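You operate a simulated robot arm through the tools that you are given. There is no shell and no other tool. Be economical: measure what you need, move in short steps, check, and stop when the job is done.

You are at the controls of a simulated robot arm. One attempt, no reset.

TASK
Swap the washer's grey fill hose for the blue one.
Fine: shut the supply tap first, lay the grey nut on the black rest, screw the blue nut on tight, then open the tap. Where these are worked on the way, their far stop is far enough and under half their travel is too little: supply tap.

The check looks at the end state, three seconds after you hand in, the way a careful person would. Anything else that was tipped, shoved, dropped, spilled or broken makes it a failure.

THE ROBOT
A 6-joint arm with a two-finger parallel gripper, fixed in place. Base frame: the origin is at the foot of the arm, x ahead of it, y to its left, z up. Lengths are in mm, angles in rad, forces in N, time in s.
With the tool pointing down near the work surface it reaches from about 160 to 740 mm from the base axis. Its first joint turns from -2.897 to 2.897 rad. Payload 3.91 kg.
The TCP is the grasp point between the finger pads, 30 mm short of the fingertips. In the tool frame z runs along the fingers and y along their closing line. Largest opening 110 mm; finger width 20, thickness 10; the body of the gripper, 48 by 112 mm, starts 55 mm behind the TCP.
Orientation is that of the tool frame in the base frame, as [roll, pitch, yaw] about the fixed x, y, z axes, in that order (R = Rz(yaw) Ry(pitch) Rx(roll)). With the fingers straight down and closing along the base's y, the tool's x points along the base's -x, its y along +y and its z along -z.

THE INTERFACE
- The arm moves only by the tool jog_arm. Its argument "moves" is a list of rows, each an object (a shift or turn left out is 0, a gripper value left out holds the last) with "turn": the turn, a rotation vector about the tool's x, y, z in rad, a list of three; "xyz": the shift along the tool's x, y, z in m, a list of three; "grip": the gripper command, from -1 (fully open) to 1 (shut), values between in proportion. In form: [{"turn": [wx, wy, wz], "xyz": [dx, dy, dz], "grip": grip}, ...]. A call has 1 to 8 rows; each row shifts and turns the commanded pose from where the row before left it, along the tool's axes as they then stand. Each row takes 0.2 s and may step no farther than 50 mm and 0.15 rad from the row before; otherwise, or with a gripper value out of range, the whole call is refused. Where a pose cannot be reached the arm comes as near as it can. A force on the tool above 40 N (or 10 N above the force at the start of the call, whichever is more), or a blocked arm, ends the call early, and 0.2 s more pass. The fingers move at their own pace (about 45 mm/s each) and stop on an object; they squeeze with about 38 N. The grip force told is the motor's: it shows also when the fingers shut on nothing. Time passes only in rows, and 0.2 s behind the last, so rows that do not move let the fingers close. It gives the time, the measured TCP pose, the force on the tool (base axes), the opening and the grip force at its end, in the units of the frame above (readings bear some noise), with the torque about the TCP (base axes, N m) and any sound that the robot's microphone picked up.
- Cameras (640 x 400 px; columns grow to the right, rows downward): "scene" is fixed at [398, -500.5, 1749]; the picture's right is [1.00, 0.02, 0.00], its down [0.01, -0.58, -0.81] and it looks along [-0.01, 0.81, -0.58] (base axes); focal length 343 px, centre (320, 200). "wrist" rides on the gripper at [71, 22, -107] in the tool frame; the picture's right is [-0.29, 0.96, 0.00], its down [-0.76, -0.23, -0.61] and it looks along [-0.58, -0.18, 0.79] (tool axes); focal length 243 px, centre (320, 200). There is no depth. A picture from a camera that has moved, and an enlarged one, comes with that camera's place and axes in the base frame and with its lens.
- grab_frame(camera): a new picture of that camera. It takes no simulated time.
- raise_lower(by): slides the trunk up (or, below 0, down) by that many mm; the arm rides with it, the base frame stays. It gives what a move gives, with no picture.
- inspect(camera, box): a new picture of the part [left, top, right, bottom] of that camera's present view, enlarged. It takes no simulated time.
- close_job(): hands the job in; it is judged then, once.

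Go step by step. Nothing tells you positions but the pictures and the camera data: compare them with the known pose of the tool, close in by small moves and look again before you grip or let go. The budget is 120 turns and 84 pictures, counting those below and the enlarged ones. Unless the task says otherwise, let go and move clear before handing in, and close with one line.

The tools are called after "Request:" as a command line: name --argument value ..., lists and objects as JSON in quotes. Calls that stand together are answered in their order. jog_arm: Moves the arm, as the interface text tells. Its arguments: {"type":"object","properties":{"moves":{"type":"array"}},"required":["moves"]} The other tools are called the same way: raise_lower (by) slides the trunk up or down; grab_frame (camera) takes a picture; inspect (camera, box) takes an enlarged picture of a part of a camera's view; close_job () hands the job in.

At the start:

```text
time: 0.0
tcp_pos: [151.8, 286.7, 1294.3]
ee_rot: [-3.14, 0.001, 3.14]
force: [0.5, 0.3, 0.3]
moment: [0.01, 0.01, 0.05]
width: 109.9
gripper_force: 0.1
trunk travel left (down, up): [-525.0, 65.0]
```

scene: 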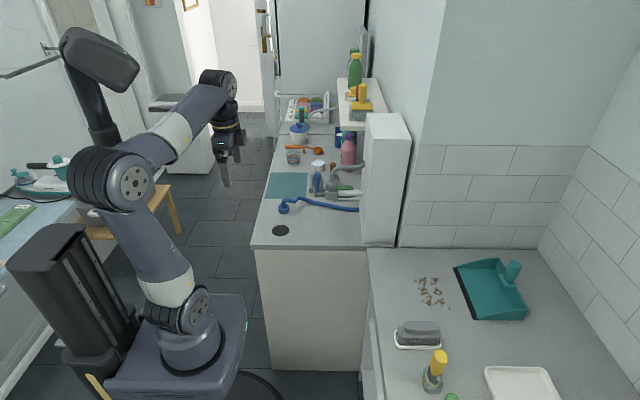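
wrist: 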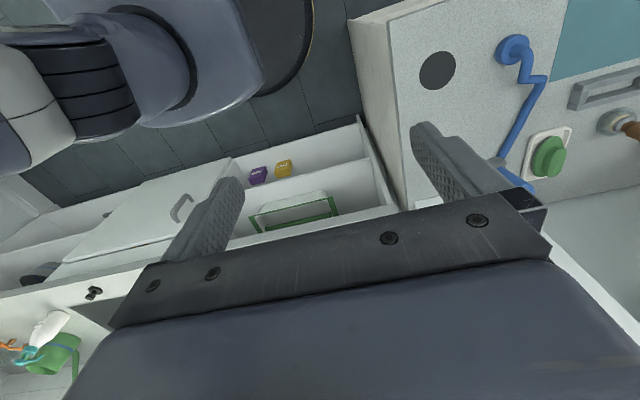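

I see a worktop with a blue hose, a black disc (the rest) and a box-like panel; I can't yet see the grey hose and the tap well. I'll enlarge these parts.

Request:
inspect --camera "scene" --box '[240, 120, 420, 250]'

Request:
inspect --camera "wrist" --box '[400, 0, 640, 220]'

```text
3.08 times, centred on (330, 185) of scene
camera zoom: at [398.0, -500.5, 1749.0], right [1.0, 0.02, 0.0], down [0.01, -0.58, -0.81], along [-0.01, 0.81, -0.58], focal length 1056 px, centre (289, 246)
```

zoom: 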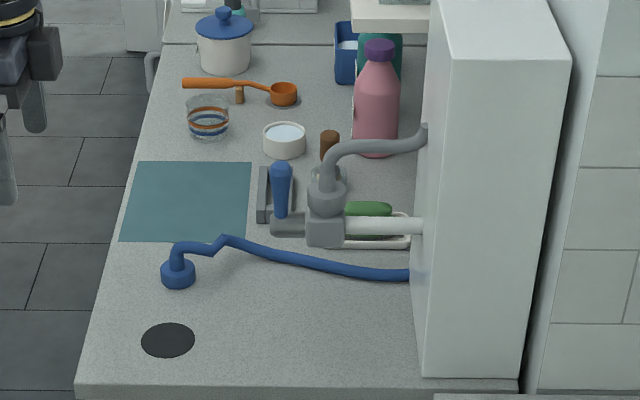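

```text
1.82 times, centred on (520, 110) of wrist
camera zoom: at [80.8, 308.8, 1401.4], right [0.29, 0.96, 0.0], down [0.76, -0.23, 0.61], along [0.58, -0.18, -0.79], focal length 441 px, centre (-44, 364)
```

zoom: 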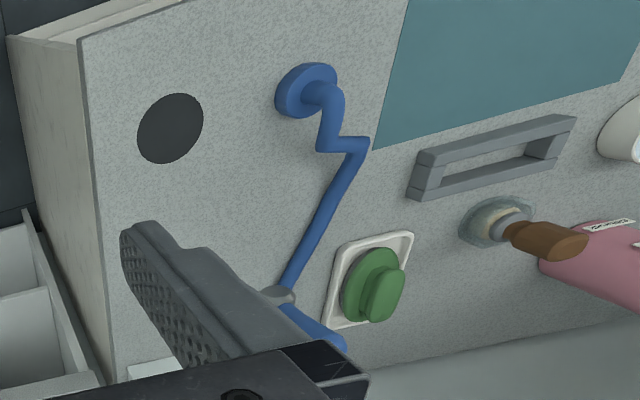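

The valve with the grey nut on top and a blue lever seems to stand out from the tall box at about (430, 590, 1000), the blue nut lies near (231, 635), and the rest is near (233, 507). I'll move the arm over for a better wrist view.

Request:
jog_arm --moves '[{"xyz": [0, 0.04, 0]}, {"xyz": [0, 0.04, 0]}, {"xyz": [0, 0.04, 0]}, {"xyz": [0, 0.04, 0]}, {"xyz": [0, 0.04, 0]}, {"xyz": [0, 0.04, 0]}, {"xyz": [0, 0.03, 0]}]'

Request:
grab_frame --camera "wrist"

```text
time: 1.6
tcp_pos: [149.3, 544.0, 1277.2]
ee_rot: [3.138, 0.001, 3.141]
force: [-0.2, -0.5, -0.5]
moment: [-0.01, -0.02, -0.01]
width: 110.3
gripper_force: 0.0
out of reach, approached as far as the arm can: row 6, 7
trunk travel left (down, up): [-525.0, 65.0]
```

```text
79 pictures are left
camera wrist: at [78.6, 564.9, 1384.3], right [0.29, 0.96, 0.0], down [0.76, -0.23, 0.61], along [0.58, -0.17, -0.79], focal length 243 px, centre (320, 200)
```

wrist: 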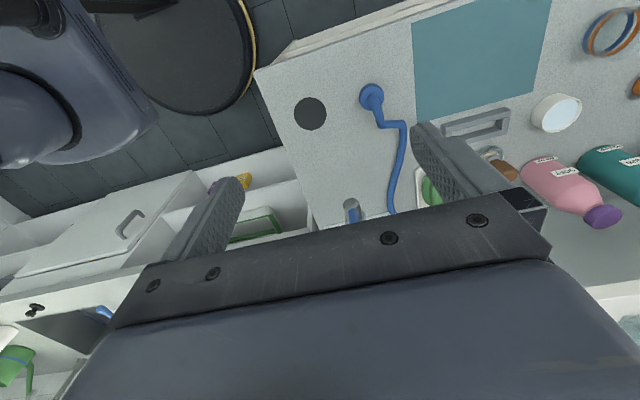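

The lever tip is just visible at about (373, 543, 1050). I'll lower the trunk for more reach, then move the arm forward to put the valve between the fingers in view.

Request:
raise_lower --by -80

Request:
jog_arm --moves '[{"xyz": [-0.03, -0.01, -0.02]}, {"xyz": [-0.04, -0.01, -0.02]}, {"xyz": [-0.04, -0.01, -0.02]}, {"xyz": [-0.02, 0, -0.02]}]'

Request:
grab_frame --camera "wrist"

```text
time: 2.8
tcp_pos: [149.2, 543.0, 1196.8]
ee_rot: [3.139, -0.001, -3.141]
force: [-0.5, 0.9, 0.4]
moment: [0.0, -0.01, -0.01]
width: 110.0
gripper_force: 0.1
trunk travel left (down, up): [-445.0, 145.0]
```

```text
time: 3.8
tcp_pos: [267.5, 475.3, 1222.4]
ee_rot: [3.137, 0.002, -3.141]
force: [-0.2, -0.1, 1.0]
moment: [0.02, -0.01, -0.02]
width: 110.1
gripper_force: 0.0
out of reach, approached as far as the arm can: row 1, 2, 3, 4
trunk travel left (down, up): [-445.0, 145.0]
```

```text
78 pictures are left
camera wrist: at [195.5, 496.2, 1329.2], right [0.29, 0.96, 0.01], down [0.76, -0.23, 0.61], along [0.58, -0.17, -0.79], focal length 243 px, centre (320, 200)
```

wrist: 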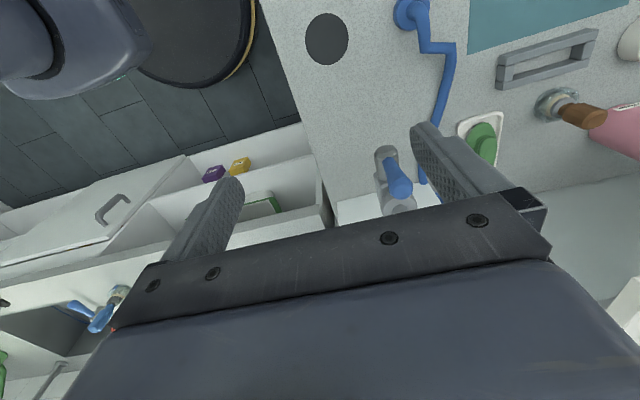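

The valve is partly visible with its blue lever leaning over it. I'll lower the trunk further so the arm can reach farther at the same height, first drawing the arm back to be clear.

Request:
raise_lower --by -60

Request:
jog_arm --moves '[{"xyz": [0, 0, -0.04]}, {"xyz": [0, 0, -0.04]}]'

Request:
raise_lower --by -60

Request:
jog_arm --moves '[{"xyz": [0, 0, -0.04]}, {"xyz": [-0.03, 0, -0.03]}, {"xyz": [-0.03, 0, 0]}]'

Request:
grab_frame --camera "wrist"

Request:
grab_frame --camera "scene"

```text
time: 4.8
tcp_pos: [265.7, 476.1, 1161.5]
ee_rot: [3.135, 0.001, 3.141]
force: [0.3, 0.2, 0.4]
moment: [0.01, -0.03, -0.02]
width: 109.8
gripper_force: 0.0
trunk travel left (down, up): [-385.0, 205.0]
```

```text
time: 5.4
tcp_pos: [256.9, 452.1, 1178.9]
ee_rot: [3.129, 0.006, -3.141]
force: [0.8, 1.0, 1.0]
moment: [-0.02, 0.0, 0.03]
width: 110.3
gripper_force: 0.1
out of reach, approached as far as the arm can: row 1, 2
trunk travel left (down, up): [-385.0, 205.0]
```

```text
time: 6.4
tcp_pos: [256.6, 452.5, 1119.7]
ee_rot: [3.132, 0.003, -3.141]
force: [0.1, -0.1, -0.2]
moment: [0.02, 0.0, -0.04]
width: 109.9
gripper_force: 0.1
trunk travel left (down, up): [-325.0, 265.0]
```

```text
time: 7.2
tcp_pos: [303.3, 424.9, 1121.7]
ee_rot: [3.129, 0.004, -3.141]
force: [-0.5, 0.9, 0.0]
moment: [0.01, 0.01, 0.02]
width: 109.7
gripper_force: 0.0
out of reach, approached as far as the arm can: row 1, 2, 3
trunk travel left (down, up): [-325.0, 265.0]
```

```text
77 pictures are left
camera wrist: at [231.8, 445.9, 1228.6], right [0.29, 0.96, 0.01], down [0.76, -0.24, 0.61], along [0.59, -0.17, -0.79], focal length 243 px, centre (320, 200)
```

wrist: 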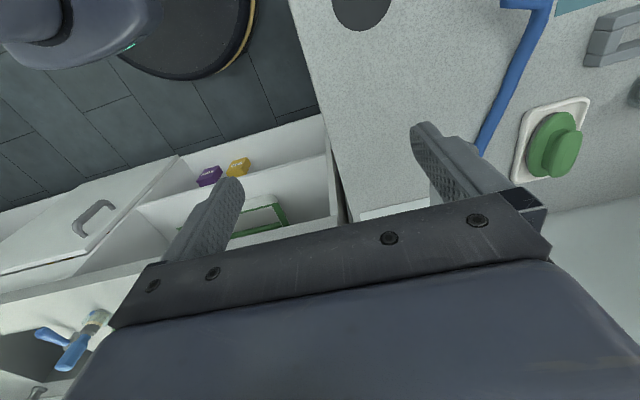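

```text
76 pictures are left
```

scene: 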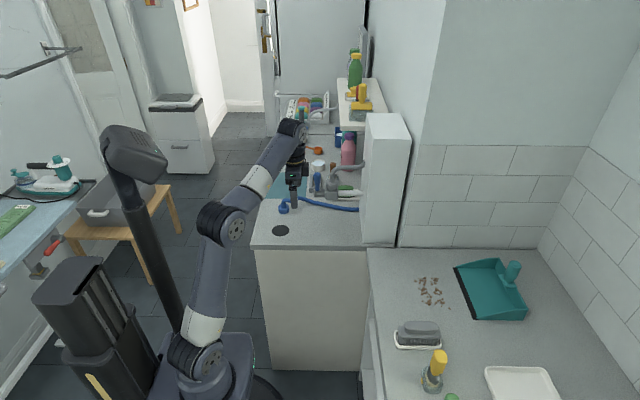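

Reach shrinks as the trunk lowers, so I was going the wrong way; I'll raise the trunk to the top and then move the arm with more reach.

Request:
raise_lower --by 260

Request:
jog_arm --moves '[{"xyz": [0, 0.02, 0.04]}, {"xyz": [0, 0.02, 0.04]}, {"xyz": [0, 0.02, 0.04]}]'

Request:
grab_frame --camera "wrist"

```text
time: 9.8
tcp_pos: [304.6, 426.0, 1381.3]
ee_rot: [3.13, 0.004, 3.14]
force: [0.4, -0.5, -0.6]
moment: [0.0, 0.02, 0.02]
width: 109.8
gripper_force: 0.1
trunk travel left (down, up): [-585.0, 5.0]
```

```text
time: 10.6
tcp_pos: [304.5, 489.4, 1262.0]
ee_rot: [3.131, 0.005, -3.141]
force: [0.0, 0.2, 0.8]
moment: [-0.01, 0.0, 0.01]
width: 110.0
gripper_force: 0.1
trunk travel left (down, up): [-585.0, 5.0]
```

```text
75 pictures are left
camera wrist: at [232.6, 508.0, 1368.3], right [0.29, 0.96, 0.01], down [0.76, -0.24, 0.61], along [0.59, -0.17, -0.79], focal length 243 px, centre (320, 200)
```

wrist: 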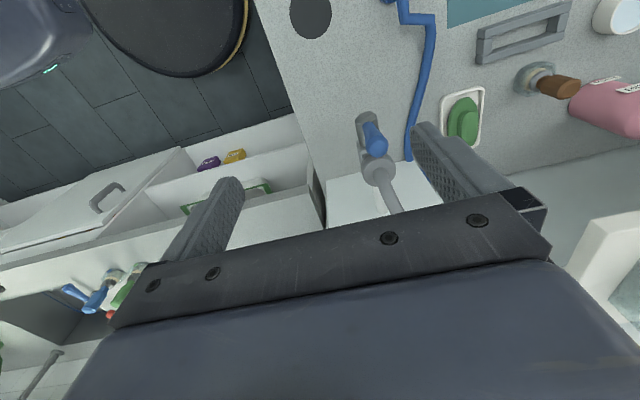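

Now the valve and its blue lever are in view. I'll move forward a little and enlarge it.

Request:
jog_arm --moves '[{"xyz": [-0.03, 0, 0]}, {"xyz": [-0.03, 0, 0]}]'

Request:
inspect --camera "wrist" --box '[300, 60, 460, 220]'

Request:
inspect --camera "scene" --box '[290, 140, 380, 210]'

```text
time: 11.2
tcp_pos: [364.8, 487.1, 1262.4]
ee_rot: [3.129, 0.006, 3.141]
force: [0.0, 0.5, -0.1]
moment: [0.03, -0.01, 0.0]
width: 109.9
gripper_force: 0.1
trunk travel left (down, up): [-585.0, 5.0]
```

```text
2.50 times, centred on (380, 140) of wrist
camera zoom: at [292.9, 507.5, 1368.7], right [0.29, 0.96, 0.01], down [0.76, -0.24, 0.61], along [0.59, -0.17, -0.79], focal length 606 px, centre (170, 350)
```

zoom: 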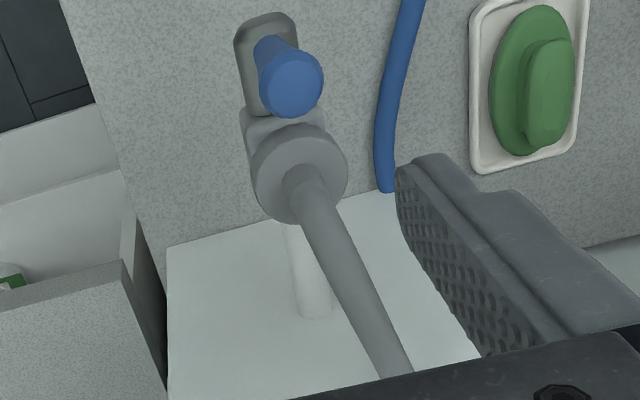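

```text
5.71 times, centred on (335, 175) of scene
camera zoom: at [398.0, -500.5, 1749.0], right [1.0, 0.02, 0.0], down [0.01, -0.58, -0.81], along [-0.01, 0.81, -0.58], focal length 1962 px, centre (234, 343)
```

zoom: 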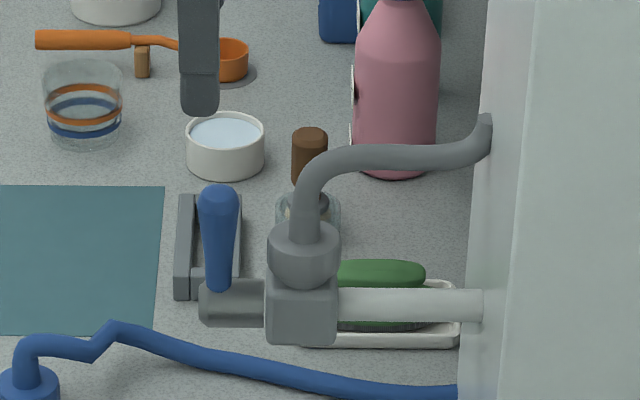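

The valve has a body at about (424, 540, 1040), the grey nut on top (about z 1060–1085), a barrel pointing -x, and an upright blue lever at about (370, 538), its tip near z 1112. I'll shut the fingers and come down on the -y side of the lever.

Request:
jog_arm --moves '[{"grip": 1}, {"xyz": [-0.006, 0, 0.03]}, {"xyz": [0, 0, 0.04]}, {"xyz": [0, 0, 0.04]}, {"xyz": [0, 0, 0.035]}, {}]'

Request:
grab_frame --camera "wrist"

Request:
inspect --camera "scene" --box '[290, 140, 380, 210]'

```text
time: 12.6
tcp_pos: [369.8, 489.8, 1117.9]
ee_rot: [3.129, 0.005, -3.142]
force: [-0.2, -0.2, -0.3]
moment: [-0.01, 0.03, 0.01]
width: 0.0
gripper_force: 14.2
trunk travel left (down, up): [-585.0, 5.0]
```

```text
72 pictures are left
camera wrist: at [298.6, 509.8, 1225.3], right [0.29, 0.96, 0.01], down [0.76, -0.24, 0.61], along [0.59, -0.17, -0.79], focal length 243 px, centre (320, 200)
```

wrist: 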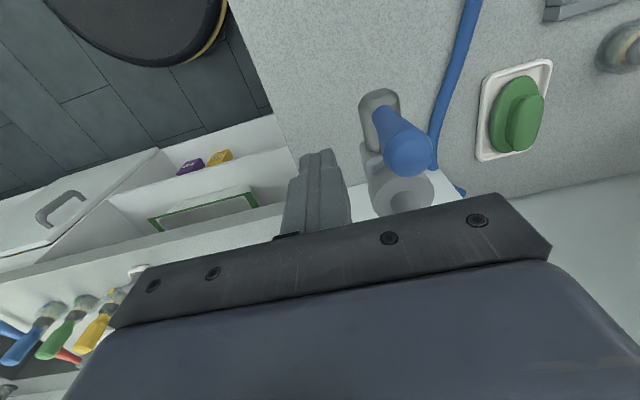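

```text
5.71 times, centred on (335, 175) of scene
camera zoom: at [398.0, -500.5, 1749.0], right [1.0, 0.02, 0.0], down [0.01, -0.58, -0.81], along [-0.01, 0.81, -0.58], focal length 1962 px, centre (234, 343)
```

zoom: 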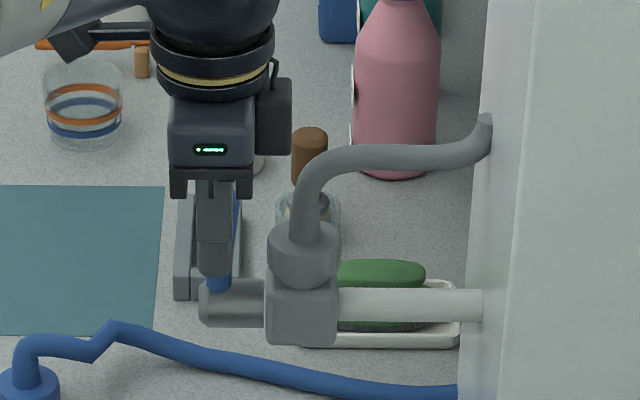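

The fingertip sits in front of the lever, as intended. I'll nudge the lever toward +y and see whether it turns.

Request:
jog_arm --moves '[{"xyz": [0, 0.015, 0]}, {"xyz": [0, 0.01, 0]}, {"xyz": [0, 0.008, 0]}, {"xyz": [0, 0.008, 0]}, {"xyz": [0, 0.006, 0]}]'

Request:
grab_frame --camera "wrist"

```text
time: 13.6
tcp_pos: [370.9, 517.9, 1119.4]
ee_rot: [-3.134, 0.0, 3.138]
force: [-4.1, -23.4, 9.6]
moment: [-0.4, 0.06, 0.01]
width: 0.0
gripper_force: 37.6
trunk travel left (down, up): [-585.0, 5.0]
stopped in row 4: the force on the tool passed its limit at 45 N (the readings are from after the stop); the commanded pose is now the measured one
```

```text
70 pictures are left
camera wrist: at [299.9, 541.0, 1225.8], right [0.3, 0.96, -0.01], down [0.76, -0.23, 0.61], along [0.58, -0.19, -0.79], focal length 243 px, centre (320, 200)
```

wrist: 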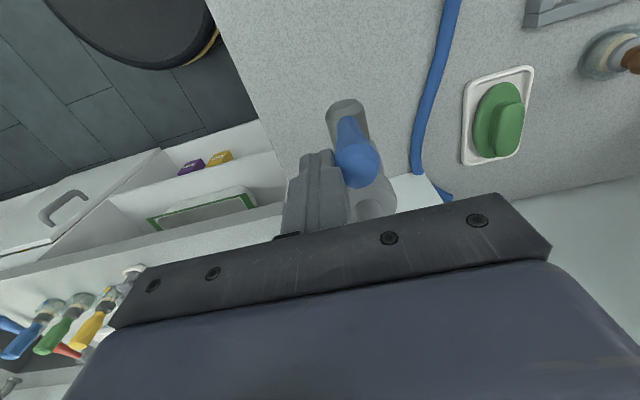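

It's at a stop that way, so the lever must swing toward -y. I'll back off, go round its -x side and come in behind it.

Request:
jog_arm --moves '[{"xyz": [0, -0.015, 0]}, {"xyz": [0.04, -0.005, 0]}, {"xyz": [0.01, 0.035, 0]}, {"xyz": [0, 0.04, 0]}, {"xyz": [-0.01, 0.012, 0]}, {"xyz": [-0.04, 0, 0.003]}]'

Request:
grab_frame --camera "wrist"

```text
time: 15.0
tcp_pos: [371.5, 591.8, 1112.3]
ee_rot: [-3.139, 0.0, 3.137]
force: [-0.2, -0.3, 0.4]
moment: [0.03, -0.02, 0.03]
width: 0.0
gripper_force: 38.1
trunk travel left (down, up): [-585.0, 5.0]
```

```text
69 pictures are left
camera wrist: at [300.3, 613.7, 1219.6], right [0.29, 0.96, 0.0], down [0.76, -0.23, 0.61], along [0.58, -0.18, -0.79], focal length 243 px, centre (320, 200)
```

wrist: 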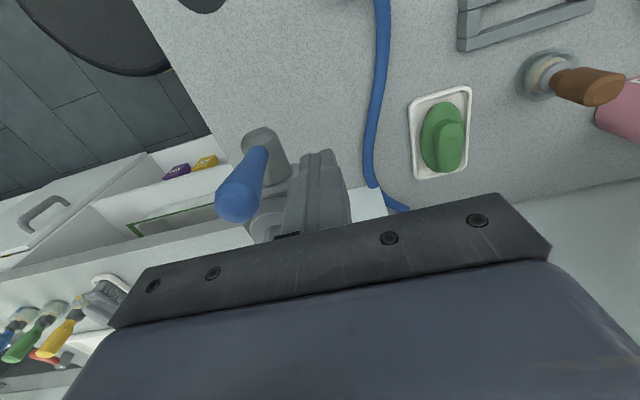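

The finger is now behind the lever on the +y side. I'll push it toward -y gently.

Request:
jog_arm --moves '[{"xyz": [0, -0.02, 0]}, {"xyz": [0, -0.015, 0]}, {"xyz": [0, -0.01, 0]}, {"xyz": [0, -0.01, 0]}, {"xyz": [0, -0.01, 0]}]'

Request:
grab_frame --camera "wrist"

```text
time: 16.2
tcp_pos: [370.4, 524.8, 1113.3]
ee_rot: [-3.138, 0.001, 3.137]
force: [0.5, 0.4, -0.4]
moment: [0.02, 0.02, 0.01]
width: 0.0
gripper_force: 37.8
trunk travel left (down, up): [-585.0, 5.0]
```

```text
68 pictures are left
camera wrist: at [300.0, 547.3, 1220.5], right [0.29, 0.96, 0.0], down [0.76, -0.23, 0.61], along [0.58, -0.18, -0.79], focal length 243 px, centre (320, 200)
```

wrist: 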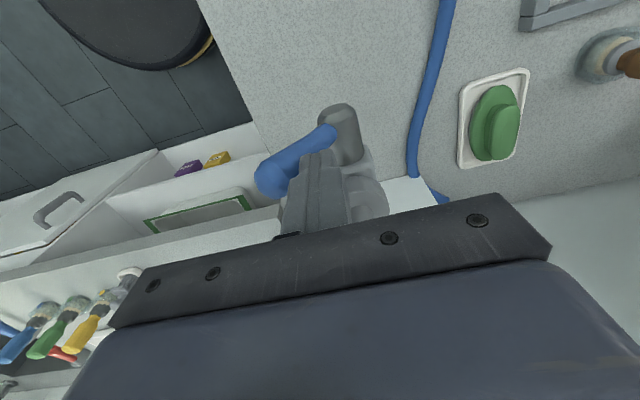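

The lever turns this way, about a third so far. I'll carry on along the arc toward -y and downward.

Request:
jog_arm --moves '[{"xyz": [0, -0.012, 0]}, {"xyz": [0, -0.012, 0.002]}, {"xyz": [0, -0.01, 0.008]}, {"xyz": [0, -0.006, 0.01]}, {"xyz": [0, 0, 0.01]}, {"xyz": [0, 0, 0.008]}]'

Request:
grab_frame --camera "wrist"

Request:
inspect --camera "scene" --box '[290, 140, 380, 210]'

```text
time: 17.6
tcp_pos: [370.3, 484.9, 1073.9]
ee_rot: [-3.136, 0.001, 3.137]
force: [-0.1, -0.5, 0.4]
moment: [0.02, 0.04, -0.01]
width: 0.0
gripper_force: 37.6
trunk travel left (down, up): [-585.0, 5.0]
```

```text
67 pictures are left
camera wrist: at [299.5, 507.3, 1182.1], right [0.29, 0.96, 0.0], down [0.76, -0.23, 0.61], along [0.58, -0.18, -0.79], focal length 243 px, centre (320, 200)
```

wrist: 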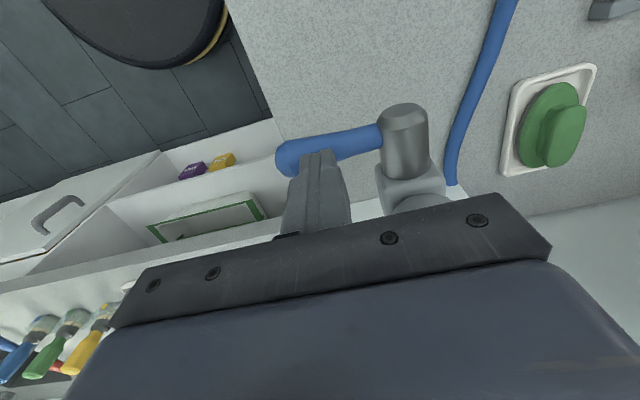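

```text
5.71 times, centred on (335, 175) of scene
camera zoom: at [398.0, -500.5, 1749.0], right [1.0, 0.02, 0.0], down [0.01, -0.58, -0.81], along [-0.01, 0.81, -0.58], focal length 1962 px, centre (234, 343)
```

zoom: 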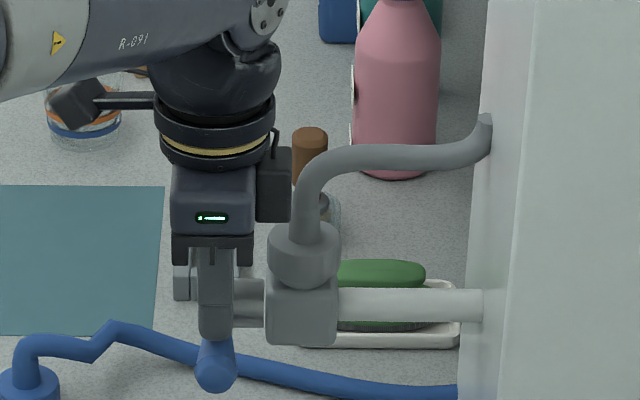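

The lever is close to horizontal. I'll press on down gently until the stop resists.

Request:
jog_arm --moves '[{"xyz": [0, 0, 0.006]}, {"xyz": [0, 0, 0.006]}, {"xyz": [0, 0, 0.006]}, {"xyz": [0, 0, 0.006]}]'

Request:
grab_frame --camera "wrist"

```text
time: 18.3
tcp_pos: [370.5, 486.5, 1073.5]
ee_rot: [3.133, 0.008, 3.139]
force: [-7.0, -9.3, 17.1]
moment: [-0.32, 0.2, -0.04]
width: 0.0
gripper_force: 38.2
trunk travel left (down, up): [-585.0, 5.0]
stopped in row 3: the force on the tool passed its limit at 46 N (the readings are from after the stop); the commanded pose is now the measured one
```

```text
65 pictures are left
camera wrist: at [298.6, 505.9, 1178.9], right [0.29, 0.96, 0.01], down [0.75, -0.24, 0.61], along [0.59, -0.17, -0.79], focal length 243 px, centre (320, 200)
```

wrist: 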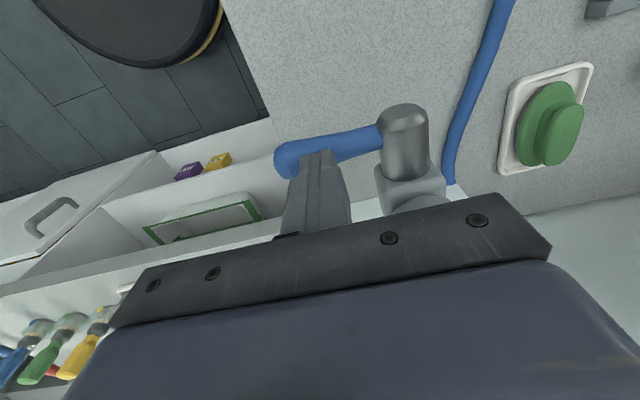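

The tap is shut at its stop. Now I'll rise, open the fingers and line up in y with the grey nut for a closer view.

Request:
jog_arm --moves '[{"xyz": [0, 0, -0.03]}, {"xyz": [0, 0, -0.04], "grip": -1}, {"xyz": [0.03, 0.02, -0.01]}, {"xyz": [0, 0.034, 0]}, {}]'

Request:
grab_frame --camera "wrist"

Request:
inspect --camera "scene" --box '[290, 140, 380, 210]'

```text
time: 19.5
tcp_pos: [342.6, 540.8, 1150.3]
ee_rot: [3.135, 0.006, 3.137]
force: [0.6, -0.4, 0.8]
moment: [0.01, 0.02, 0.02]
width: 86.6
gripper_force: 0.1
trunk travel left (down, up): [-585.0, 5.0]
```

```text
64 pictures are left
camera wrist: at [270.2, 562.5, 1256.6], right [0.29, 0.96, 0.01], down [0.76, -0.24, 0.61], along [0.59, -0.17, -0.79], focal length 243 px, centre (320, 200)
```

wrist: 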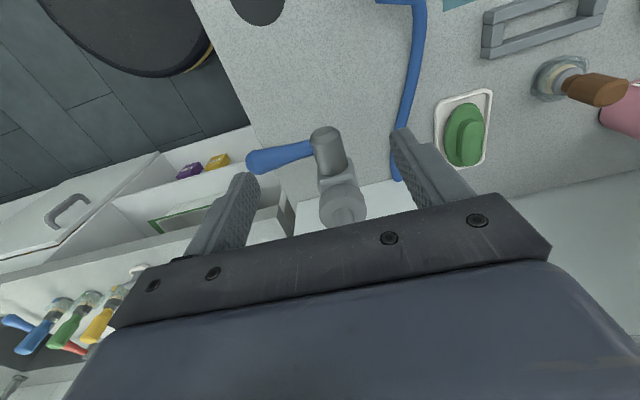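

```text
5.71 times, centred on (335, 175) of scene
camera zoom: at [398.0, -500.5, 1749.0], right [1.0, 0.02, 0.0], down [0.01, -0.58, -0.81], along [-0.01, 0.81, -0.58], focal length 1962 px, centre (234, 343)
```

zoom: 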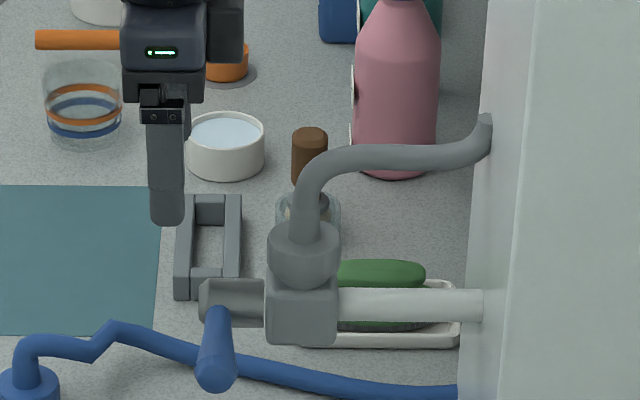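

Nut spans about z 1064–1086 at (424, 541). I'll slide forward with the fingers on either side of the hose, staying high, then look.

Request:
jog_arm --moves '[{"xyz": [-0.04, 0, 0.01], "grip": -1}, {"xyz": [-0.041, 0, 0.01]}, {}]'

Request:
inspect --camera "scene" --box '[290, 140, 380, 210]'

Request:
grab_frame --camera "wrist"

```text
time: 20.3
tcp_pos: [422.9, 541.3, 1129.5]
ee_rot: [3.137, 0.006, 3.139]
force: [-0.1, -0.1, -0.7]
moment: [0.02, 0.04, 0.0]
width: 110.2
gripper_force: 0.1
trunk travel left (down, up): [-585.0, 5.0]
```

```text
5.71 times, centred on (335, 175) of scene
camera zoom: at [398.0, -500.5, 1749.0], right [1.0, 0.02, 0.0], down [0.01, -0.58, -0.81], along [-0.01, 0.81, -0.58], focal length 1962 px, centre (234, 343)
```

zoom: 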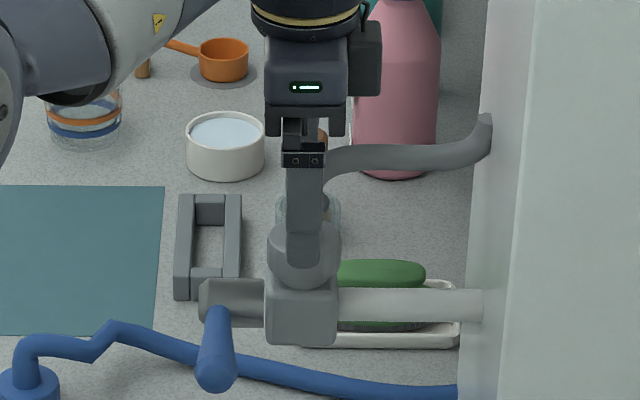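

```text
61 pictures are left
camera wrist: at [351.4, 561.9, 1235.8], right [0.29, 0.96, 0.01], down [0.76, -0.24, 0.61], along [0.59, -0.17, -0.79], focal length 243 px, centre (320, 200)
```

wrist: 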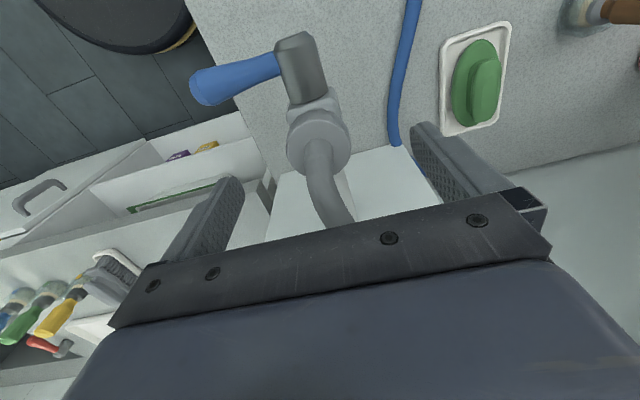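

The nut is centred under the fingers. I'll descend with care, watching for contact with the hose.

Request:
jog_arm --moves '[{"xyz": [0, 0, 0.01]}, {"xyz": [0, 0, 0.01]}, {"xyz": [0, 0, 0.008]}, {"xyz": [0, 0, 0.006]}]'

Request:
inspect --camera "scene" --box '[290, 140, 380, 210]'

Request:
grab_frame --camera "wrist"

```text
time: 21.3
tcp_pos: [422.7, 540.8, 1096.0]
ee_rot: [3.136, 0.006, 3.137]
force: [-0.9, -0.3, -0.3]
moment: [-0.02, 0.02, -0.01]
width: 110.1
gripper_force: 0.1
trunk travel left (down, up): [-585.0, 5.0]
```

```text
5.71 times, centred on (335, 175) of scene
camera zoom: at [398.0, -500.5, 1749.0], right [1.0, 0.02, 0.0], down [0.01, -0.58, -0.81], along [-0.01, 0.81, -0.58], focal length 1962 px, centre (234, 343)
```

zoom: 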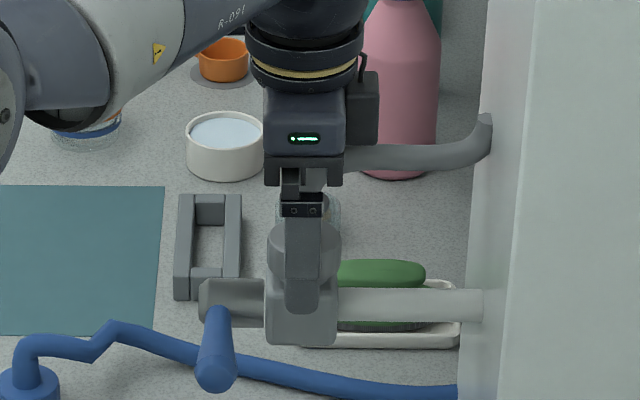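

```text
59 pictures are left
camera wrist: at [351.1, 562.0, 1202.4], right [0.29, 0.96, 0.01], down [0.76, -0.24, 0.61], along [0.59, -0.17, -0.79], focal length 243 px, centre (320, 200)
```

wrist: 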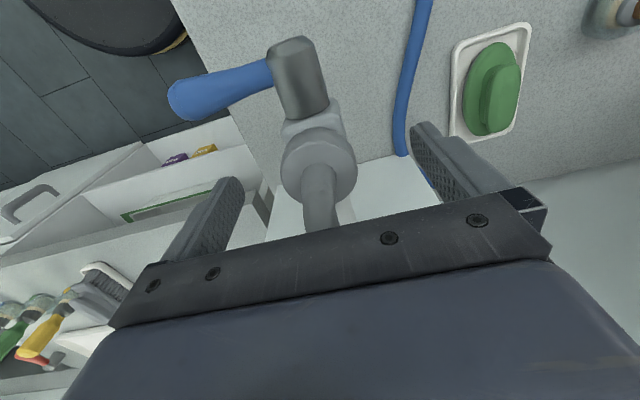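

No contact, and the fingers straddle the nut. I'll pre-turn the tool clockwise (from above), then grip the nut.

Request:
jog_arm --moves '[{"turn": [0, 0, 0.15]}, {"turn": [0, 0, 0.15]}, {"turn": [0, 0, 0.15]}, {"turn": [0, 0, 0.15]}, {"turn": [0, 0, 0.15]}, {"turn": [0, 0, 0.1]}]'

Request:
jog_arm --moves '[{"grip": 1}, {}, {}, {}, {}]'

Request:
grab_frame --camera "wrist"

```text
time: 22.7
tcp_pos: [422.8, 541.0, 1095.8]
ee_rot: [3.132, 0.002, 2.287]
force: [0.6, -0.4, 0.4]
moment: [0.0, 0.02, 0.03]
width: 110.1
gripper_force: 0.0
trunk travel left (down, up): [-585.0, 5.0]
```

```text
time: 23.9
tcp_pos: [424.1, 541.2, 1095.9]
ee_rot: [3.133, 0.0, 2.29]
force: [2.7, 2.8, 0.6]
moment: [0.05, -0.09, 0.0]
width: 45.0
gripper_force: 37.8
trunk travel left (down, up): [-585.0, 5.0]
```

```text
58 pictures are left
camera wrist: at [392.0, 608.4, 1203.3], right [0.91, 0.41, 0.01], down [0.32, -0.73, 0.61], along [0.26, -0.55, -0.8], focal length 243 px, centre (320, 200)
```

wrist: 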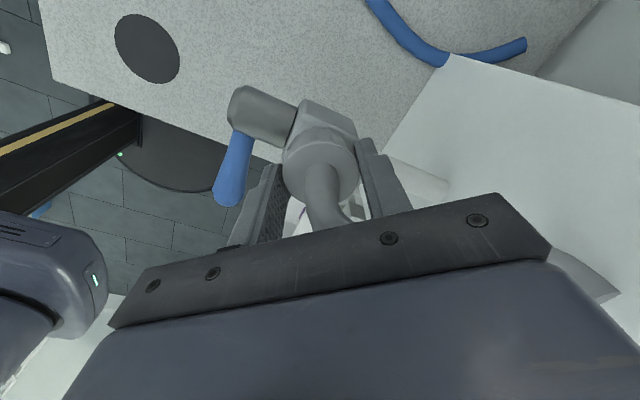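

The nut is gripped (45 mm). I'll turn it anticlockwise.

Request:
jog_arm --moves '[{"turn": [0, 0, -0.1]}, {"turn": [0, 0, -0.15]}, {"turn": [0, 0, -0.15]}, {"turn": [0, 0, -0.15]}, {"turn": [0, 0, -0.15]}, {"turn": [0, 0, -0.15]}]'

Request:
inspect --camera "scene" --box '[290, 140, 380, 210]'

```text
time: 25.3
tcp_pos: [422.4, 540.2, 1096.6]
ee_rot: [3.135, 0.007, 3.139]
force: [-2.5, -8.0, 5.5]
moment: [-0.12, 0.7, -0.01]
width: 44.9
gripper_force: 38.3
trunk travel left (down, up): [-585.0, 5.0]
```

```text
5.71 times, centred on (335, 175) of scene
camera zoom: at [398.0, -500.5, 1749.0], right [1.0, 0.02, 0.0], down [0.01, -0.58, -0.81], along [-0.01, 0.81, -0.58], focal length 1962 px, centre (234, 343)
```

zoom: 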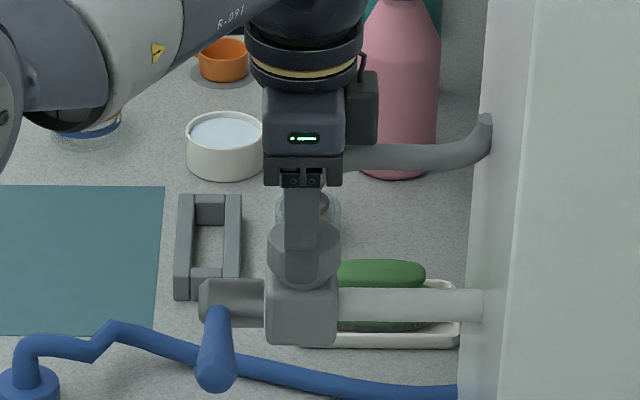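

The turn went smoothly, with a small upward force as the nut begins to rise. I'll keep going.

Request:
jog_arm --moves '[{"turn": [0, 0, -0.15]}, {"turn": [0, 0, -0.15]}, {"turn": [0, 0, -0.15]}, {"turn": [0, 0, -0.15]}, {"turn": [0, 0, -0.15]}, {"turn": [0, 0, -0.15]}]'

Request:
inspect --camera "wrist" --box '[200, 60, 440, 240]'

```text
time: 26.7
tcp_pos: [422.9, 537.7, 1097.6]
ee_rot: [-3.138, 0.009, -2.242]
force: [-1.8, -20.7, 5.0]
moment: [-0.55, 0.35, -0.03]
width: 45.0
gripper_force: 38.0
trunk travel left (down, up): [-585.0, 5.0]
```

```text
2.22 times, centred on (320, 150) of wrist
camera zoom: at [361.5, 494.8, 1203.3], right [-0.57, 0.82, 0.0], down [0.65, 0.45, 0.62], along [0.51, 0.35, -0.79], focal length 539 px, centre (320, 311)
```

zoom: 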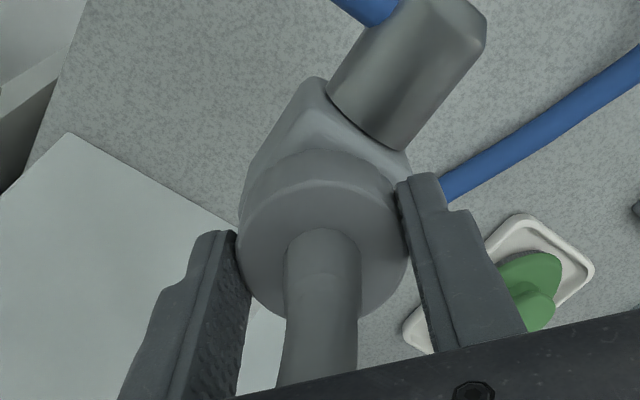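

The nut is turning, but my grip is about 3 mm off its axis, which gives a side force. I'll let go, recentre to about (425.5, 540), turn back, and regrip.

Request:
jog_arm --moves '[{"grip": -0.4}, {}, {"xyz": [-0.001, -0.0027, -0.001]}, {"turn": [0, 0, 0.15]}, {"turn": [0, 0, 0.15]}, {"turn": [0, 0, 0.15]}, {"turn": [0, 0, 0.15]}, {"turn": [0, 0, 0.15]}]'

Request:
jog_arm --moves '[{"turn": [0, 0, 0.15]}, {"turn": [0, 0, 0.15]}, {"turn": [0, 0, 0.15]}, {"turn": [0, 0, 0.15]}, {"turn": [0, 0, 0.15]}, {"turn": [0, 0, 0.15]}, {"turn": [0, 0, 0.15]}, {}]'

Request:
jog_arm --moves '[{"grip": 1}, {}, {}, {}]'

Request:
inspect --camera "scene" --box '[290, 140, 380, 210]'

```text
time: 28.5
tcp_pos: [425.1, 540.5, 1097.3]
ee_rot: [3.137, 0.007, -2.996]
force: [0.4, -0.1, 0.4]
moment: [0.04, 0.01, 0.0]
width: 77.0
gripper_force: 0.0
trunk travel left (down, up): [-585.0, 5.0]
```

```text
time: 30.3
tcp_pos: [425.5, 539.7, 1097.3]
ee_rot: [3.134, -0.001, 2.237]
force: [-0.8, -0.2, 0.5]
moment: [-0.04, -0.01, 0.03]
width: 76.6
gripper_force: 0.1
trunk travel left (down, up): [-585.0, 5.0]
```

```text
time: 31.3
tcp_pos: [425.2, 540.9, 1097.0]
ee_rot: [3.134, 0.001, 2.241]
force: [-5.6, -4.3, -0.7]
moment: [-0.2, 0.24, -0.03]
width: 45.5
gripper_force: 37.6
trunk travel left (down, up): [-585.0, 5.0]
```

```text
5.71 times, centred on (335, 175) of scene
camera zoom: at [398.0, -500.5, 1749.0], right [1.0, 0.02, 0.0], down [0.01, -0.58, -0.81], along [-0.01, 0.81, -0.58], focal length 1962 px, centre (234, 343)
```

zoom: 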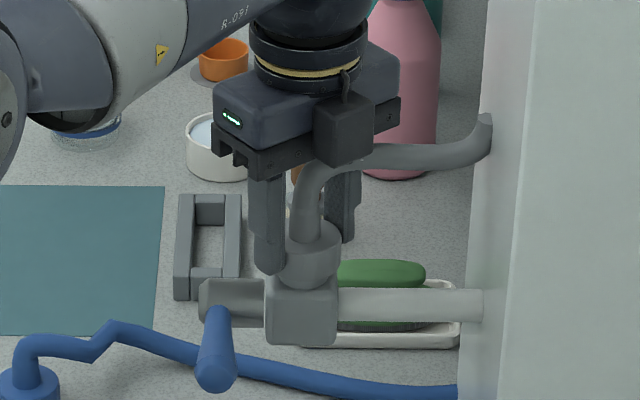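

Regripped near centre. I'll turn anticlockwise again with a slight rise.

Request:
jog_arm --moves '[{"turn": [0, 0, -0.15]}, {"turn": [0, 0, -0.15], "xyz": [0, 0, -0.0005]}, {"turn": [0, 0, -0.15]}, {"turn": [0, 0, -0.15], "xyz": [0, 0, -0.0005]}, {"turn": [0, 0, -0.15]}, {"turn": [0, 0, -0.15]}]'

Request:
jog_arm --moves '[{"turn": [0, 0, -0.15], "xyz": [0, 0, -0.0005]}, {"turn": [0, 0, -0.15]}, {"turn": [0, 0, -0.15]}, {"turn": [0, 0, -0.15]}, {"turn": [0, 0, -0.15]}, {"turn": [0, 0, -0.15]}]'

Request:
inspect --camera "scene" --box '[290, 140, 380, 210]'

Request:
inspect --camera "wrist" --box '[200, 60, 440, 240]'

```text
time: 32.7
tcp_pos: [425.1, 539.9, 1097.5]
ee_rot: [3.136, 0.007, 3.141]
force: [-8.7, -6.5, -6.0]
moment: [0.0, 0.8, 0.01]
width: 45.5
gripper_force: 38.2
trunk travel left (down, up): [-585.0, 5.0]
```

```text
time: 34.1
tcp_pos: [424.7, 540.0, 1098.0]
ee_rot: [-3.14, 0.008, -2.242]
force: [-11.5, -7.4, -13.8]
moment: [-0.13, 0.56, 0.02]
width: 45.4
gripper_force: 38.1
trunk travel left (down, up): [-585.0, 5.0]
```

```text
5.71 times, centred on (335, 175) of scene
camera zoom: at [398.0, -500.5, 1749.0], right [1.0, 0.02, 0.0], down [0.01, -0.58, -0.81], along [-0.01, 0.81, -0.58], focal length 1962 px, centre (234, 343)
```

zoom: 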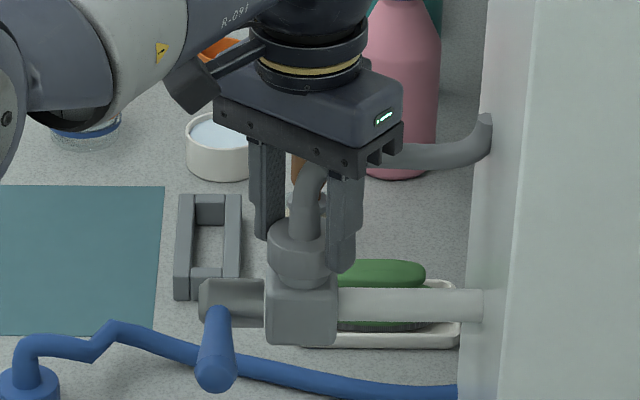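

```text
2.22 times, centred on (320, 150) of wrist
camera zoom: at [363.3, 496.9, 1204.7], right [-0.57, 0.82, 0.0], down [0.65, 0.45, 0.61], along [0.5, 0.35, -0.79], focal length 539 px, centre (320, 311)
```

zoom: 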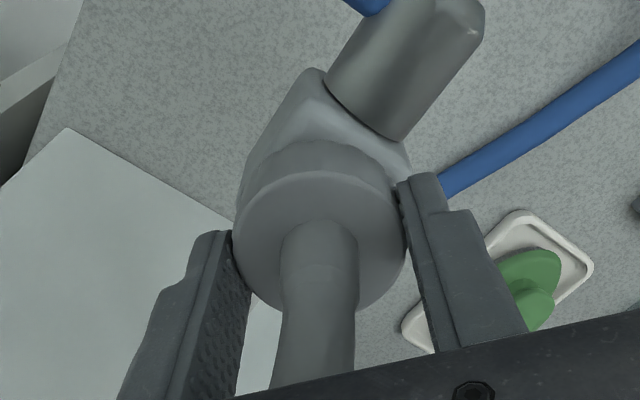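

The thread pulls down slightly now, since I rose faster than its pitch. I'll keep turning in the same grip without rising.

Request:
jog_arm --moves '[{"turn": [0, 0, -0.15]}, {"turn": [0, 0, -0.15]}, {"turn": [0, 0, -0.15]}, {"turn": [0, 0, -0.15]}, {"turn": [0, 0, -0.15]}]'

Request:
inspect --camera "wrist" --box '[200, 60, 440, 240]'

```text
time: 35.3
tcp_pos: [424.5, 539.9, 1099.3]
ee_rot: [-3.136, 0.007, -1.492]
force: [-12.6, -9.6, -12.9]
moment: [0.14, 0.59, 0.01]
width: 45.4
gripper_force: 38.2
trunk travel left (down, up): [-585.0, 5.0]
```

```text
2.22 times, centred on (320, 150) of wrist
camera zoom: at [408.4, 466.6, 1205.4], right [-0.98, 0.21, -0.01], down [0.17, 0.77, 0.61], along [0.14, 0.6, -0.79], focal length 539 px, centre (320, 311)
```

zoom: 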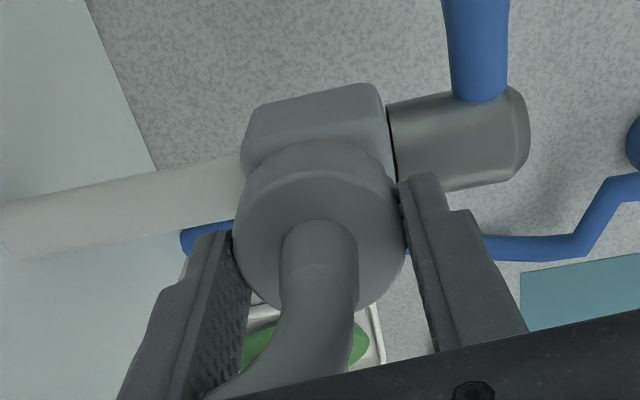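

The nut is climbing with the turning. I'll release, recentre a little, turn back about 3 rad, and take a longer stroke.

Request:
jog_arm --moves '[{"grip": -0.4}, {}, {"xyz": [0.0012, 0.0016, 0]}, {"turn": [0, 0, 0.15]}, {"turn": [0, 0, 0.15]}, {"turn": [0, 0, 0.15]}, {"turn": [0, 0, 0.15]}, {"turn": [0, 0, 0.15]}]'

Request:
jog_arm --moves '[{"turn": [0, 0, 0.15]}, {"turn": [0, 0, 0.15]}, {"turn": [0, 0, 0.15]}, {"turn": [0, 0, 0.15]}, {"turn": [0, 0, 0.15]}, {"turn": [0, 0, 0.15]}, {"turn": [0, 0, 0.15]}, {"turn": [0, 0, 0.15]}]'

Request:
jog_arm --moves '[{"turn": [0, 0, 0.15]}, {"turn": [0, 0, 0.15]}, {"turn": [0, 0, 0.15]}, {"turn": [0, 0, 0.15]}, {"turn": [0, 0, 0.15]}, {"turn": [0, 0, 0.15]}, {"turn": [0, 0, 0.15]}, {}]'

Request:
jog_arm --moves '[{"grip": 1}, {}, {}, {}]'

```text
time: 37.1
tcp_pos: [423.4, 538.6, 1097.8]
ee_rot: [-3.141, 0.008, -2.247]
force: [0.3, 0.4, -1.1]
moment: [-0.01, 0.01, -0.01]
width: 77.1
gripper_force: 0.0
trunk travel left (down, up): [-585.0, 5.0]
```

```text
time: 38.9
tcp_pos: [424.2, 539.1, 1098.6]
ee_rot: [3.135, 0.003, 2.837]
force: [0.3, 0.4, -0.7]
moment: [0.03, -0.01, 0.02]
width: 77.0
gripper_force: 0.0
trunk travel left (down, up): [-585.0, 5.0]
```

```text
time: 40.7
tcp_pos: [424.6, 539.6, 1097.6]
ee_rot: [3.135, -0.006, 1.787]
force: [-0.3, 0.0, -0.3]
moment: [0.01, 0.01, 0.0]
width: 77.2
gripper_force: 0.0
trunk travel left (down, up): [-585.0, 5.0]
```

```text
time: 41.7
tcp_pos: [424.5, 537.7, 1098.3]
ee_rot: [3.132, -0.006, 1.789]
force: [4.2, 1.5, 0.7]
moment: [0.02, -0.09, 0.0]
width: 45.8
gripper_force: 37.5
trunk travel left (down, up): [-585.0, 5.0]
```

Gripped again. Now a long anticlockwise stroke.

Request:
jog_arm --moves '[{"turn": [0, 0, -0.15]}, {"turn": [0, 0, -0.15]}, {"turn": [0, 0, -0.15]}, {"turn": [0, 0, -0.15]}, {"turn": [0, 0, -0.15]}, {"turn": [0, 0, -0.15]}, {"turn": [0, 0, -0.15]}, {"turn": [0, 0, -0.15]}]'

Request:
jog_arm --moves '[{"turn": [0, 0, -0.15]}, {"turn": [0, 0, -0.15]}, {"turn": [0, 0, -0.15]}, {"turn": [0, 0, -0.15]}, {"turn": [0, 0, -0.15]}, {"turn": [0, 0, -0.15]}, {"turn": [0, 0, -0.15]}, {"turn": [0, 0, -0.15]}]'

Request:
jog_arm --moves '[{"turn": [0, 0, -0.15]}, {"turn": [0, 0, -0.15]}, {"turn": [0, 0, -0.15]}, {"turn": [0, 0, -0.15]}]'

Request:
inspect --camera "scene" --box '[290, 140, 380, 210]'

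Request:
inspect --camera "wrist" --box '[200, 60, 440, 240]'

```text
time: 43.5
tcp_pos: [423.8, 541.2, 1098.1]
ee_rot: [3.134, 0.005, 2.992]
force: [5.2, 7.4, 0.0]
moment: [0.11, -0.07, -0.96]
width: 45.6
gripper_force: 37.9
trunk travel left (down, up): [-585.0, 5.0]
```

```text
time: 45.3
tcp_pos: [423.4, 539.6, 1098.9]
ee_rot: [-3.137, 0.009, -2.093]
force: [-0.5, 0.4, 1.1]
moment: [0.02, 0.09, -0.62]
width: 45.2
gripper_force: 37.8
trunk travel left (down, up): [-585.0, 5.0]
```

```text
time: 46.3
tcp_pos: [425.3, 539.7, 1097.8]
ee_rot: [-3.135, 0.005, -1.495]
force: [1.8, -1.3, -0.2]
moment: [-0.02, -0.01, -0.81]
width: 45.3
gripper_force: 38.1
trunk travel left (down, up): [-585.0, 5.0]
```

```text
5.71 times, centred on (335, 175) of scene
camera zoom: at [398.0, -500.5, 1749.0], right [1.0, 0.02, 0.0], down [0.01, -0.58, -0.81], along [-0.01, 0.81, -0.58], focal length 1962 px, centre (234, 343)
```

zoom: 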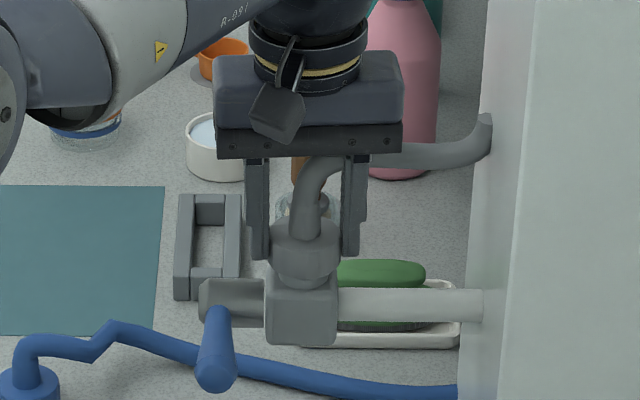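

```text
2.22 times, centred on (320, 150) of wrist
camera zoom: at [408.3, 464.9, 1204.8], right [-0.98, 0.22, -0.01], down [0.17, 0.77, 0.61], along [0.14, 0.6, -0.79], focal length 539 px, centre (320, 311)
```

zoom: 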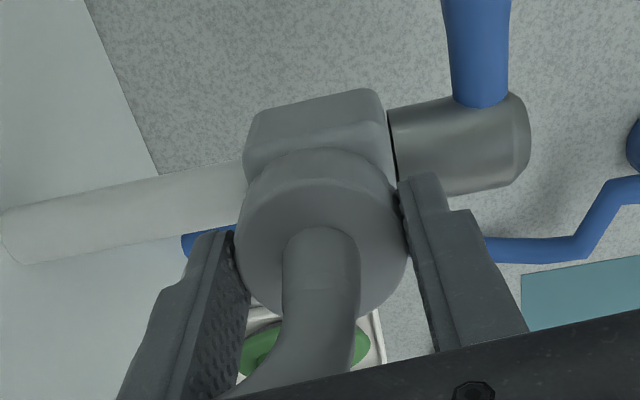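

There is now a resisting torque, so the nut may be at the end of its thread or loose. I'll try lifting it gently.

Request:
jog_arm --moves '[{"xyz": [0, 0, -0.002]}, {"xyz": [0, 0, -0.002]}, {"xyz": [0, 0, -0.002]}]'

Request:
inspect --camera "scene" --box '[290, 140, 380, 210]'

```text
time: 47.1
tcp_pos: [423.6, 539.0, 1104.8]
ee_rot: [-3.135, 0.004, -1.494]
force: [-1.6, -0.3, -1.0]
moment: [0.03, 0.01, 0.01]
width: 45.2
gripper_force: 38.1
trunk travel left (down, up): [-585.0, 5.0]
```

```text
5.71 times, centred on (335, 175) of scene
camera zoom: at [398.0, -500.5, 1749.0], right [1.0, 0.02, 0.0], down [0.01, -0.58, -0.81], along [-0.01, 0.81, -0.58], focal length 1962 px, centre (234, 343)
```

zoom: 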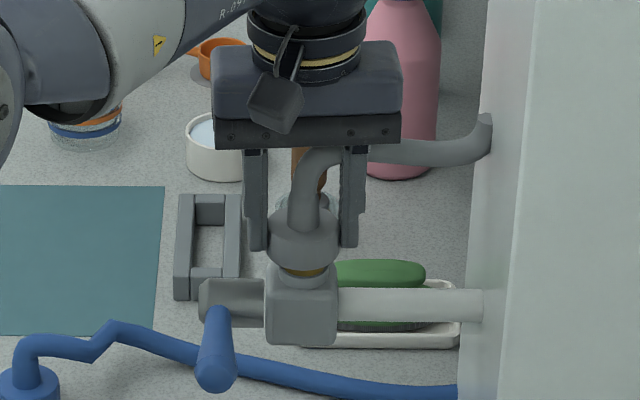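

The grey nut is off the thread; brass shows beneath it. I'll lift it further and carry it back toward the rest.

Request:
jog_arm --moves '[{"xyz": [0, 0, -0.015]}, {"xyz": [0, 0, -0.015]}, {"xyz": [0, 0.04, 0]}, {"xyz": [0, 0.04, 0]}]'

Request:
grab_frame --camera "scene"

Request:
grab_frame --camera "wrist"

```text
time: 48.1
tcp_pos: [343.2, 532.7, 1134.4]
ee_rot: [-3.135, 0.005, -1.496]
force: [0.3, 0.1, -0.4]
moment: [-0.01, -0.01, -0.02]
width: 45.3
gripper_force: 38.3
trunk travel left (down, up): [-585.0, 5.0]
```

```text
48 pictures are left
```

scene: 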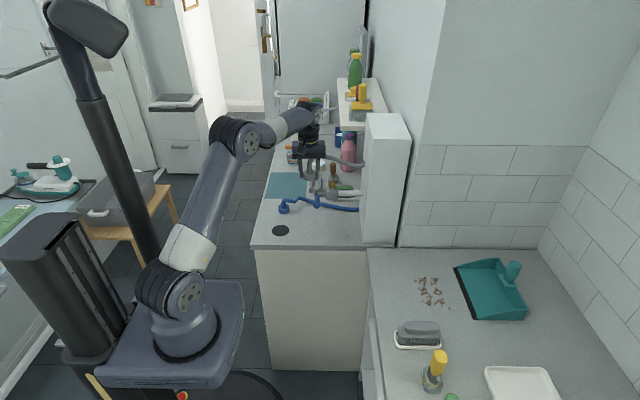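

```text
47 pictures are left
camera wrist: at [326.7, 459.4, 1240.3], right [-0.98, 0.22, -0.01], down [0.17, 0.77, 0.61], along [0.14, 0.6, -0.79], focal length 243 px, centre (320, 200)
```

wrist: 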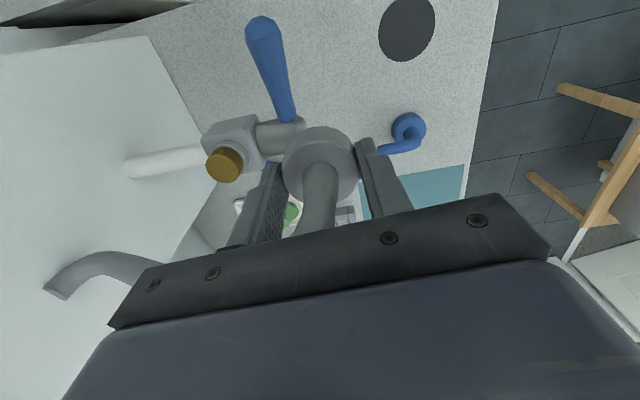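

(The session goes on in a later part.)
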